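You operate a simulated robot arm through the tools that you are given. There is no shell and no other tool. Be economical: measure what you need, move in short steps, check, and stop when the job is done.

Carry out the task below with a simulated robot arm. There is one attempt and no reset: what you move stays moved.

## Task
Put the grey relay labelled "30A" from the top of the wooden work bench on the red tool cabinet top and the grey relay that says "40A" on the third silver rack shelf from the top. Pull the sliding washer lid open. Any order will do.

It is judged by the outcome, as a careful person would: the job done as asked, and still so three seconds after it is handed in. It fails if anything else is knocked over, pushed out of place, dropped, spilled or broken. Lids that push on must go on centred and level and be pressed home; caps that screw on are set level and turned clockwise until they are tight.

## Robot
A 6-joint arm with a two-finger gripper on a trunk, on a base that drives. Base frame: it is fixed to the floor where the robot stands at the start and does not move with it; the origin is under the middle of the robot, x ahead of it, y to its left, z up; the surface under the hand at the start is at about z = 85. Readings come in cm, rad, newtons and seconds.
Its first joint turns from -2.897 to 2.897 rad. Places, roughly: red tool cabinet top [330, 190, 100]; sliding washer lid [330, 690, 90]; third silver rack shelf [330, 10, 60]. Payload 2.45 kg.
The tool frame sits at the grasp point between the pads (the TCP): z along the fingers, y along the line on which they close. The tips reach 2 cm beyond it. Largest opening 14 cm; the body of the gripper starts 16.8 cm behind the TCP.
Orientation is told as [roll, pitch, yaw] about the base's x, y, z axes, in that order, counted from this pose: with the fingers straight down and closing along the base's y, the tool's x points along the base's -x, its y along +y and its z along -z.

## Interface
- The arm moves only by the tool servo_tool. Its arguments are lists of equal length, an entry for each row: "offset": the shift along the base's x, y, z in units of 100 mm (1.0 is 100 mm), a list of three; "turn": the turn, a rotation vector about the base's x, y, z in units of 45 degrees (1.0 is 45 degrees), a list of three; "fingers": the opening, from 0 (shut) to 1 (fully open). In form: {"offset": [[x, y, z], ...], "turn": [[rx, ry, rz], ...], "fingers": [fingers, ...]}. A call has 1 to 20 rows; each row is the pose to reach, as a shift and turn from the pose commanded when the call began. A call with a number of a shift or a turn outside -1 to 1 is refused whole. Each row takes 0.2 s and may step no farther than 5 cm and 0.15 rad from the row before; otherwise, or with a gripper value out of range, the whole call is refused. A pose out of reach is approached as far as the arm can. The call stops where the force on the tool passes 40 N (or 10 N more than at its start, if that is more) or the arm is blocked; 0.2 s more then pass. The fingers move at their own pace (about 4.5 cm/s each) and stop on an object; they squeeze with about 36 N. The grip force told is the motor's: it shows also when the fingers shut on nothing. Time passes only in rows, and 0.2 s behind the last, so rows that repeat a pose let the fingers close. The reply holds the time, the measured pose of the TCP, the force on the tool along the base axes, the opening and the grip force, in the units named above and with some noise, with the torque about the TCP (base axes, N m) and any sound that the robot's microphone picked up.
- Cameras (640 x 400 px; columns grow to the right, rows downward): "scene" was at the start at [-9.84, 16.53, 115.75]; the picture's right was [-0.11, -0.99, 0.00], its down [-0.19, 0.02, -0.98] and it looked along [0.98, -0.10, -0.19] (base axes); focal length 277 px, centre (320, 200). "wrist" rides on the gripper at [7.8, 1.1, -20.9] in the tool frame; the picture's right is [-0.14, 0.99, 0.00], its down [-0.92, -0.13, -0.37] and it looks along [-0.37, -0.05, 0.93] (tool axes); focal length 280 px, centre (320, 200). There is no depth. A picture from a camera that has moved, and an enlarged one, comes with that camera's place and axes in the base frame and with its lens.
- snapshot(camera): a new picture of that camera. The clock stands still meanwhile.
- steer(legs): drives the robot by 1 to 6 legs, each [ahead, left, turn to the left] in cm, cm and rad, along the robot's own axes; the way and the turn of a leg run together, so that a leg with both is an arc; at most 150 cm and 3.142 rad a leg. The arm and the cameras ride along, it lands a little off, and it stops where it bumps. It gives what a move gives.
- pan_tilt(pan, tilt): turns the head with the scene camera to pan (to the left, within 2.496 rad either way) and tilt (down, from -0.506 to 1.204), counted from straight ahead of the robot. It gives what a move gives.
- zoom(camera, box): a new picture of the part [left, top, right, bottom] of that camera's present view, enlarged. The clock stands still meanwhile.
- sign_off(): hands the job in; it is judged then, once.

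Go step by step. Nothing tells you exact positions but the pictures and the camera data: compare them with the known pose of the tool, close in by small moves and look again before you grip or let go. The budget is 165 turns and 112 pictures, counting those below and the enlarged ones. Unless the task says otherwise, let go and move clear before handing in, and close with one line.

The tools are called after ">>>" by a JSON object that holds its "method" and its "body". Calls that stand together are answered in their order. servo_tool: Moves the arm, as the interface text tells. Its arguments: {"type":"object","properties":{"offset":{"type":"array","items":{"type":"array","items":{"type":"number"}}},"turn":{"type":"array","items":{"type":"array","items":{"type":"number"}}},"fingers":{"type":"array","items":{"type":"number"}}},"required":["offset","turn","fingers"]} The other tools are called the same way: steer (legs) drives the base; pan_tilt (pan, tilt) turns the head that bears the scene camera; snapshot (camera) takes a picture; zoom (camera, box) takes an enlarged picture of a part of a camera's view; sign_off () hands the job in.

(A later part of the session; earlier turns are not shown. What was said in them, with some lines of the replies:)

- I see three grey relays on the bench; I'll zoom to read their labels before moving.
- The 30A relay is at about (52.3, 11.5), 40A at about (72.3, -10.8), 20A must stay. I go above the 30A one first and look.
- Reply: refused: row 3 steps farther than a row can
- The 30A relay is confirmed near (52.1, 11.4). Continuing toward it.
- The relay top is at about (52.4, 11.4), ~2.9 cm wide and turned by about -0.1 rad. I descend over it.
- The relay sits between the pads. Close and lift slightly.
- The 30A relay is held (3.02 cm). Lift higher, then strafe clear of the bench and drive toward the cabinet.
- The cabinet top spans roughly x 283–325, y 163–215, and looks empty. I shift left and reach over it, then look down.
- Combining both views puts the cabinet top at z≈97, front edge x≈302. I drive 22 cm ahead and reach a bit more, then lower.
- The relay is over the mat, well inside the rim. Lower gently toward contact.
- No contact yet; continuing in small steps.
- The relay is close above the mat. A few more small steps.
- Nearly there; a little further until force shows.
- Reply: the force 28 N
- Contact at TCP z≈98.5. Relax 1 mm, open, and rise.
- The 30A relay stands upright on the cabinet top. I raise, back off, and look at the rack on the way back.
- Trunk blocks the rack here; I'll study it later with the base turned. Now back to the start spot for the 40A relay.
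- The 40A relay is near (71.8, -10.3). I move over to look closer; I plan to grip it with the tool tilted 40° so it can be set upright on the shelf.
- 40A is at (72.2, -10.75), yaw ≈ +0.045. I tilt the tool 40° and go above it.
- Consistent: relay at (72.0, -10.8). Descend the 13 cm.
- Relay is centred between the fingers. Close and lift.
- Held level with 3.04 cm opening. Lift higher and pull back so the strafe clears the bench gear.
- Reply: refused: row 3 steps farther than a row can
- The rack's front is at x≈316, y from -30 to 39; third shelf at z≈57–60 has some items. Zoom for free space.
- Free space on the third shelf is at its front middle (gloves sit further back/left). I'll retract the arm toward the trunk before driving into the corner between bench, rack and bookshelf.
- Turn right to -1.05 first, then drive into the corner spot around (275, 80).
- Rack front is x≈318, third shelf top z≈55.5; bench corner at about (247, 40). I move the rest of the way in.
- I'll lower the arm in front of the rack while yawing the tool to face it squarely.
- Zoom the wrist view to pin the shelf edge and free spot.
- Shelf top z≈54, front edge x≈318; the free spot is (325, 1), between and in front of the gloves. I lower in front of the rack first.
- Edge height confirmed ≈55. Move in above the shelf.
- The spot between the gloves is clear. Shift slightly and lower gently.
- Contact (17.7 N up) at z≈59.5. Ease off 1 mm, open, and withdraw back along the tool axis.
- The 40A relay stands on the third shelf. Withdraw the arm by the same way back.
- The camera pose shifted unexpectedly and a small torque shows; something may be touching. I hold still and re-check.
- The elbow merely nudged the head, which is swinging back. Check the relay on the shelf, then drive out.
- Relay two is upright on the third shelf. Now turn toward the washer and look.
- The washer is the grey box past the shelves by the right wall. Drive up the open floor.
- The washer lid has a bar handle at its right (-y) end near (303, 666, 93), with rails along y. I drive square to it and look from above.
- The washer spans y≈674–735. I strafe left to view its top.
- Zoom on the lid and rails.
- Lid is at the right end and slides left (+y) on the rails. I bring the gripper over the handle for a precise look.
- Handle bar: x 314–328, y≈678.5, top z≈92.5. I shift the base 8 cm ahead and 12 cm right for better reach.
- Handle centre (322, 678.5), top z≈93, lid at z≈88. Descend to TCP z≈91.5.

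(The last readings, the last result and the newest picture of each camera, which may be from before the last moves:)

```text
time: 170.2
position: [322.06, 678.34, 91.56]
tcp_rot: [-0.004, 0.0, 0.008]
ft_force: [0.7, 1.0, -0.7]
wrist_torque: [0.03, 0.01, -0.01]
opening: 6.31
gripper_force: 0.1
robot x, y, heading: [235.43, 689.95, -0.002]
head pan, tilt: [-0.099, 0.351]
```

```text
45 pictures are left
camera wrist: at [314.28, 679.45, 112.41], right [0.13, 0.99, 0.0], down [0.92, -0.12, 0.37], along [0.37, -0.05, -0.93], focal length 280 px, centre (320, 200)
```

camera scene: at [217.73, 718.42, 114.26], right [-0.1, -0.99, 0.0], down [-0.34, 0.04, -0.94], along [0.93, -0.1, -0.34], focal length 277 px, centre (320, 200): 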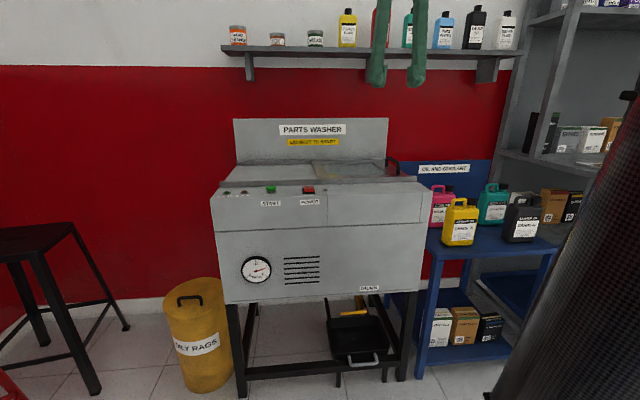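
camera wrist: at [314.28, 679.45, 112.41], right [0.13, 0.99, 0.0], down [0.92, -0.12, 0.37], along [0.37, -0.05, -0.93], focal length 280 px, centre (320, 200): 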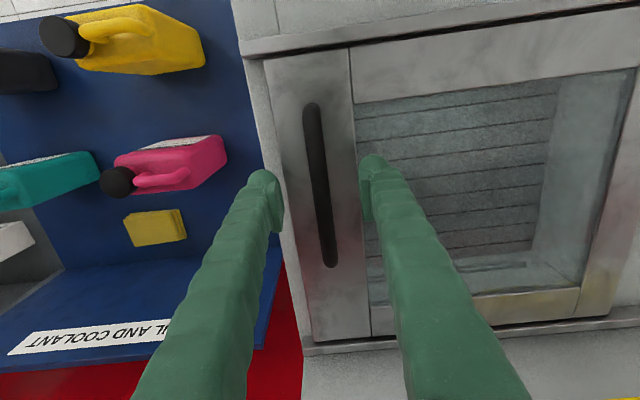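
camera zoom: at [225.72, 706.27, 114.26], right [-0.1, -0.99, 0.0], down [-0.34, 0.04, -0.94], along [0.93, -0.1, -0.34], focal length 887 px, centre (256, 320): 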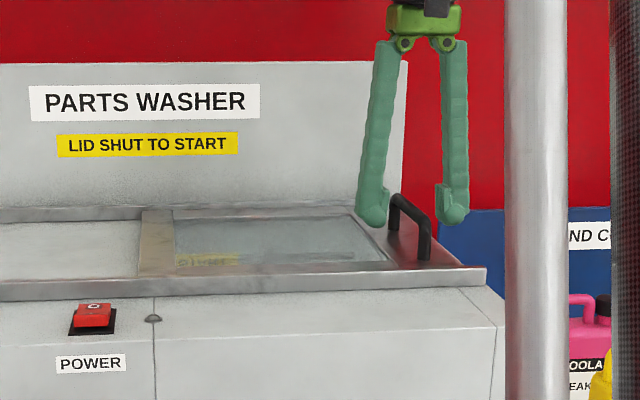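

The handle is between the fingers. Close on it, then pull slowly in +y.

>>> {"method": "servo_tool", "body": {"offset": [[0, 0, 0], [0, 0, 0], [0, 0, 0], [0, 0, 0], [0, 0, 0], [0, 0, 0]], "turn": [[0, 0, 0], [0, 0, 0], [0, 0, 0], [0, 0, 0], [0, 0, 0], [0, 0, 0]], "fingers": [0, 0, 0, 0, 0, 0]}}

>>> {"method": "servo_tool", "body": {"offset": [[0, 0.1, 0], [0, 0.25, 0], [0, 0.4, 0]], "turn": [[0, 0, 0], [0, 0, 0], [0, 0, 0]], "fingers": [0, 0, 0]}}

>>> {"method": "zoom", "body": {"camera": "scene", "box": [240, 100, 440, 225]}}

```text
time: 171.6
position: [322.14, 678.47, 91.71]
tcp_rot: [-0.005, 0.0, 0.011]
ft_force: [-4.1, 11.1, -6.3]
wrist_torque: [0.05, -0.08, -0.84]
opening: 0.97
gripper_force: 37.5
robot x, y, heading: [235.18, 689.85, -0.003]
head pan, tilt: [-0.099, 0.351]
```

```text
time: 172.4
position: [321.98, 682.55, 91.53]
tcp_rot: [-0.004, 0.001, 0.009]
ft_force: [2.0, -0.3, -0.6]
wrist_torque: [0.01, -0.15, -0.75]
opening: 0.97
gripper_force: 37.4
robot x, y, heading: [235.58, 689.62, -0.002]
head pan, tilt: [-0.099, 0.351]
```

```text
3.20 times, centred on (340, 162) of scene
camera zoom: at [225.73, 706.27, 114.27], right [-0.1, -0.99, 0.0], down [-0.34, 0.04, -0.94], along [0.93, -0.1, -0.34], focal length 887 px, centre (256, 320)
```

zoom: 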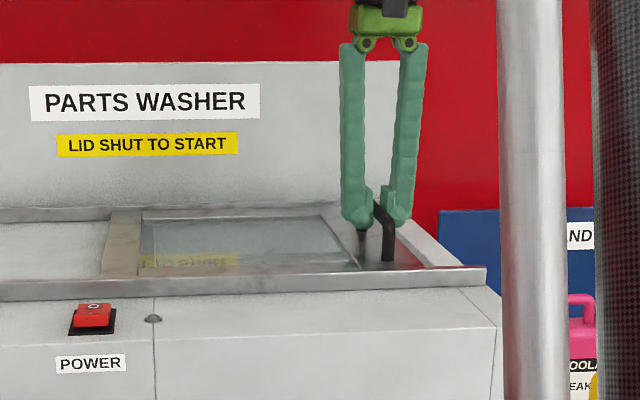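

The lid slides left with the handle. Continue pulling.

>>> {"method": "servo_tool", "body": {"offset": [[0, 0.2, 0], [0, 0.4, 0], [0, 0.6, 0], [0, 0.8, 0], [0, 1.0, 0]], "turn": [[0, 0, 0], [0, 0, 0], [0, 0, 0], [0, 0, 0], [0, 0, 0]], "fingers": [0, 0, 0, 0, 0]}}

>>> {"method": "servo_tool", "body": {"offset": [[0, 0.15, 0], [0, 0.3, 0], [0, 0.45, 0], [0, 0.6, 0], [0, 0.7, 0]], "turn": [[0, 0, 0], [0, 0, 0], [0, 0, 0], [0, 0, 0], [0, 0, 0]], "fingers": [0, 0, 0, 0, 0]}}

>>> {"method": "snapshot", "body": {"camera": "scene"}}

```text
time: 173.6
position: [322.11, 692.47, 91.56]
tcp_rot: [-0.004, -0.001, 0.01]
ft_force: [-8.0, -0.7, -17.6]
wrist_torque: [0.05, -0.02, -0.66]
opening: 0.95
gripper_force: 37.3
robot x, y, heading: [235.21, 689.45, -0.006]
head pan, tilt: [-0.099, 0.351]
```

```text
time: 174.8
position: [322.1, 699.4, 91.54]
tcp_rot: [-0.004, 0.001, 0.009]
ft_force: [-9.3, -1.1, -21.6]
wrist_torque: [0.04, 0.08, -0.81]
opening: 0.99
gripper_force: 38.0
robot x, y, heading: [235.38, 689.84, -0.003]
head pan, tilt: [-0.099, 0.351]
```

```text
43 pictures are left
camera scene: at [225.76, 706.28, 114.27], right [-0.1, -0.99, 0.0], down [-0.34, 0.04, -0.94], along [0.93, -0.1, -0.34], focal length 277 px, centre (320, 200)
```

scene: 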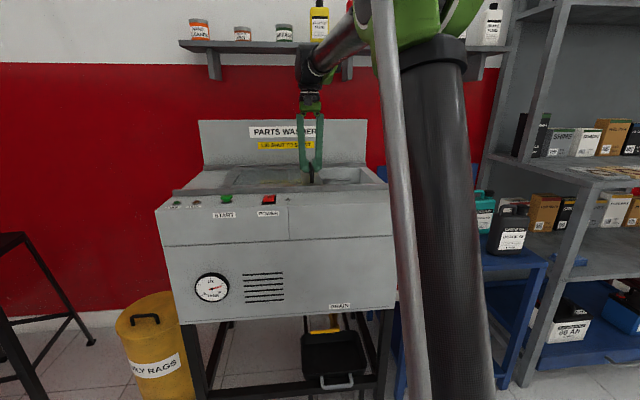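

Lid is well along; lower 1 mm to relieve the vertical strain and continue to the stop.

>>> {"method": "servo_tool", "body": {"offset": [[0, 0.1, -0.01], [0, 0.2, -0.01], [0, 0.3, -0.01], [0, 0.4, -0.01], [0, 0.5, -0.01]], "turn": [[0, 0, 0], [0, 0, 0], [0, 0, 0], [0, 0, 0], [0, 0, 0]], "fingers": [0, 0, 0, 0, 0]}}

>>> {"method": "zoom", "body": {"camera": "scene", "box": [160, 100, 400, 230]}}

>>> {"method": "snapshot", "body": {"camera": "wrist"}}

```text
time: 176.0
position: [322.1, 704.41, 91.43]
tcp_rot: [-0.003, 0.001, 0.008]
ft_force: [3.3, -1.5, 11.0]
wrist_torque: [0.02, -0.08, -0.78]
opening: 0.96
gripper_force: 37.4
robot x, y, heading: [235.32, 689.48, -0.005]
head pan, tilt: [-0.099, 0.351]
```

```text
2.67 times, centred on (280, 165) of scene
camera zoom: at [225.7, 706.27, 114.26], right [-0.1, -0.99, 0.0], down [-0.34, 0.04, -0.94], along [0.93, -0.1, -0.34], focal length 739 px, centre (427, 293)
```

zoom: 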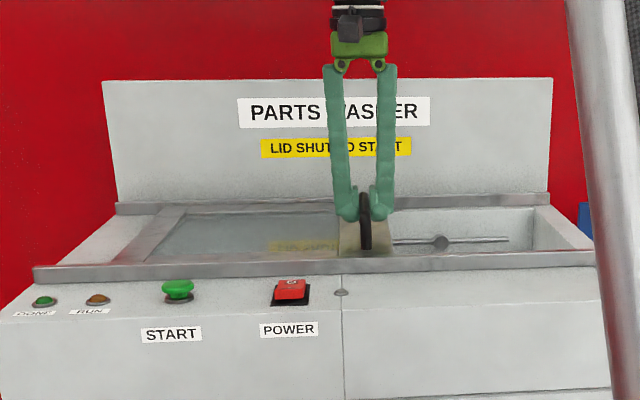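

```text
41 pictures are left
camera wrist: at [314.28, 705.49, 112.34], right [0.13, 0.99, 0.0], down [0.92, -0.12, 0.37], along [0.37, -0.05, -0.93], focal length 280 px, centre (320, 200)
```

wrist: 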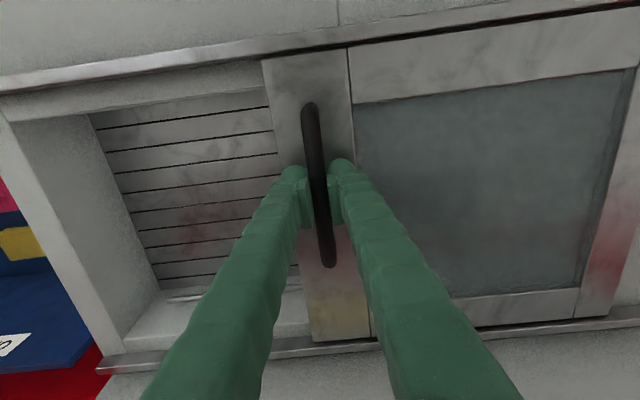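

The tub is largely open; keep going to the end stop.

>>> {"method": "servo_tool", "body": {"offset": [[0, 0.08, 0], [0, 0.16, 0], [0, 0.24, 0], [0, 0.32, 0], [0, 0.4, 0], [0, 0.48, 0], [0, 0.56, 0]], "turn": [[0, 0, 0], [0, 0, 0], [0, 0, 0], [0, 0, 0], [0, 0, 0], [0, 0, 0], [0, 0, 0]], "fingers": [0, 0, 0, 0, 0, 0, 0]}}

>>> {"method": "zoom", "body": {"camera": "scene", "box": [160, 100, 400, 230]}}

```text
time: 177.6
position: [321.99, 710.03, 91.43]
tcp_rot: [-0.003, 0.001, 0.008]
ft_force: [8.7, -0.7, 15.5]
wrist_torque: [0.04, 0.14, -0.79]
opening: 0.95
gripper_force: 37.5
robot x, y, heading: [235.46, 689.62, -0.003]
head pan, tilt: [-0.099, 0.351]
```

```text
2.67 times, centred on (280, 165) of scene
camera zoom: at [225.69, 706.27, 114.26], right [-0.1, -0.99, 0.0], down [-0.34, 0.04, -0.94], along [0.93, -0.1, -0.34], focal length 739 px, centre (427, 293)
```

zoom: 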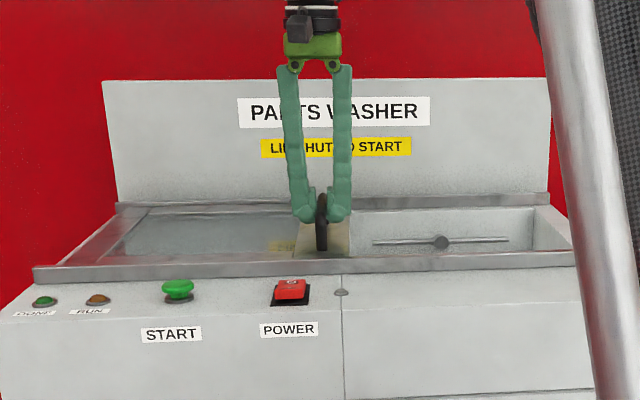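

Nearly at the end of the rails; a last slow bit.

>>> {"method": "servo_tool", "body": {"offset": [[0, 0.05, 0], [0, 0.1, 0], [0, 0.15, 0], [0, 0.2, 0], [0, 0.25, 0]], "turn": [[0, 0, 0], [0, 0, 0], [0, 0, 0], [0, 0, 0], [0, 0, 0]], "fingers": [0, 0, 0, 0, 0]}}

>>> {"method": "zoom", "body": {"camera": "scene", "box": [160, 100, 400, 230]}}

>>> {"method": "snapshot", "body": {"camera": "wrist"}}

```text
time: 178.8
position: [322.13, 711.47, 91.45]
tcp_rot: [-0.007, 0.001, 0.002]
ft_force: [-2.3, -6.8, 2.8]
wrist_torque: [-0.01, 0.06, -0.29]
opening: 0.94
gripper_force: 36.9
robot x, y, heading: [235.31, 689.65, -0.008]
head pan, tilt: [-0.099, 0.351]
stopped in row 5: the force on the tool passed its limit at 46 N (the readings are from after the stop); the commanded pose is now the measured one
```

```text
2.67 times, centred on (280, 165) of scene
camera zoom: at [225.74, 706.22, 114.27], right [-0.11, -0.99, 0.0], down [-0.34, 0.04, -0.94], along [0.93, -0.1, -0.34], focal length 739 px, centre (427, 293)
```

zoom: 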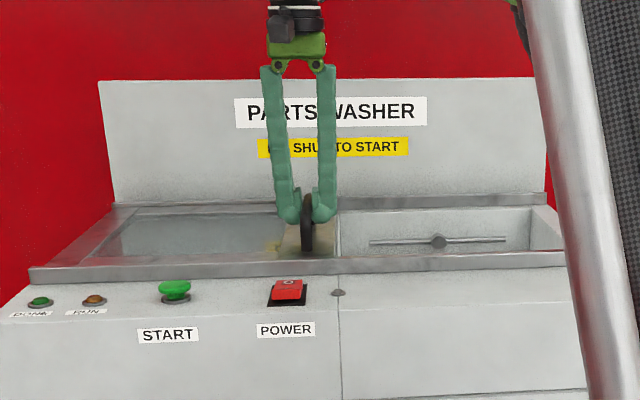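

```text
38 pictures are left
camera wrist: at [314.33, 712.74, 112.29], right [0.14, 0.99, -0.01], down [0.92, -0.12, 0.37], along [0.36, -0.06, -0.93], focal length 280 px, centre (320, 200)
```

wrist: 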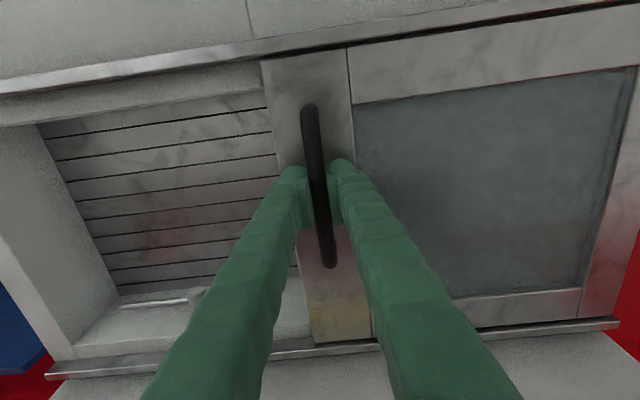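

The lid is at its stop, fully open. Release the handle gently and rise.

>>> {"method": "servo_tool", "body": {"offset": [[0, 0, 0], [0, 0, 0], [0, 0, 0], [0, 0, 0], [0, 0, 0.3], [0, 0, 0.6], [0, 0, 1.0]], "turn": [[0, 0, 0], [0, 0, 0], [0, 0, 0], [0, 0, 0], [0, 0, 0], [0, 0, 0], [0, 0, 0]], "fingers": [0.3, 0.3, 0.3, 0.3, 0.3, 0.3, 0.3]}}

>>> {"method": "servo_tool", "body": {"offset": [[-0.2, 0, 0.4], [-0.5, 0, 0.8], [-0.8, 0, 1.0]], "turn": [[0, 0, 0], [0, 0, 0], [0, 0, 0]], "fingers": [0.3, 0.3, 0.3]}}

>>> {"method": "steer", "body": {"legs": [[-45, 0, 0]]}}

>>> {"method": "snapshot", "body": {"camera": "scene"}}

```text
time: 180.4
position: [322.29, 711.69, 101.43]
tcp_rot: [-0.007, 0.002, 0.004]
ft_force: [-0.3, 0.5, -0.9]
wrist_torque: [0.03, 0.01, -0.01]
opening: 4.2
gripper_force: 0.0
robot x, y, heading: [235.97, 689.2, -0.003]
head pan, tilt: [-0.099, 0.351]
```

```text
time: 181.2
position: [314.25, 711.6, 111.52]
tcp_rot: [-0.009, 0.003, 0.004]
ft_force: [-0.2, -0.1, -0.9]
wrist_torque: [0.01, 0.1, 0.01]
opening: 4.17
gripper_force: 0.1
robot x, y, heading: [235.64, 689.75, -0.012]
head pan, tilt: [-0.099, 0.351]
```

```text
time: 183.9
position: [269.18, 711.97, 111.52]
tcp_rot: [-0.005, 0.001, 0.004]
ft_force: [0.1, 0.5, 0.4]
wrist_torque: [0.0, 0.03, 0.02]
opening: 4.2
gripper_force: 0.1
robot x, y, heading: [190.55, 689.84, -0.011]
head pan, tilt: [-0.099, 0.351]
```

```text
37 pictures are left
camera scene: at [180.82, 706.65, 114.26], right [-0.11, -0.99, 0.0], down [-0.34, 0.04, -0.94], along [0.93, -0.1, -0.34], focal length 277 px, centre (320, 200)
```

scene: 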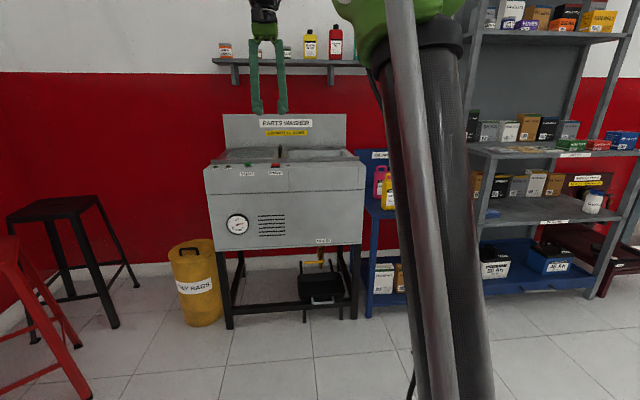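

The lid stays open, and I am clear of everything. Both relays were seen upright in their places, so I hand in.

>>> {"method": "sign_off", "body": {}}

```text
The job is handed in.
```

The job is done and handed in: the 30A relay is on the red tool cabinet top, the 40A relay is on the third silver rack shelf, and the washer lid is slid open to its stop.
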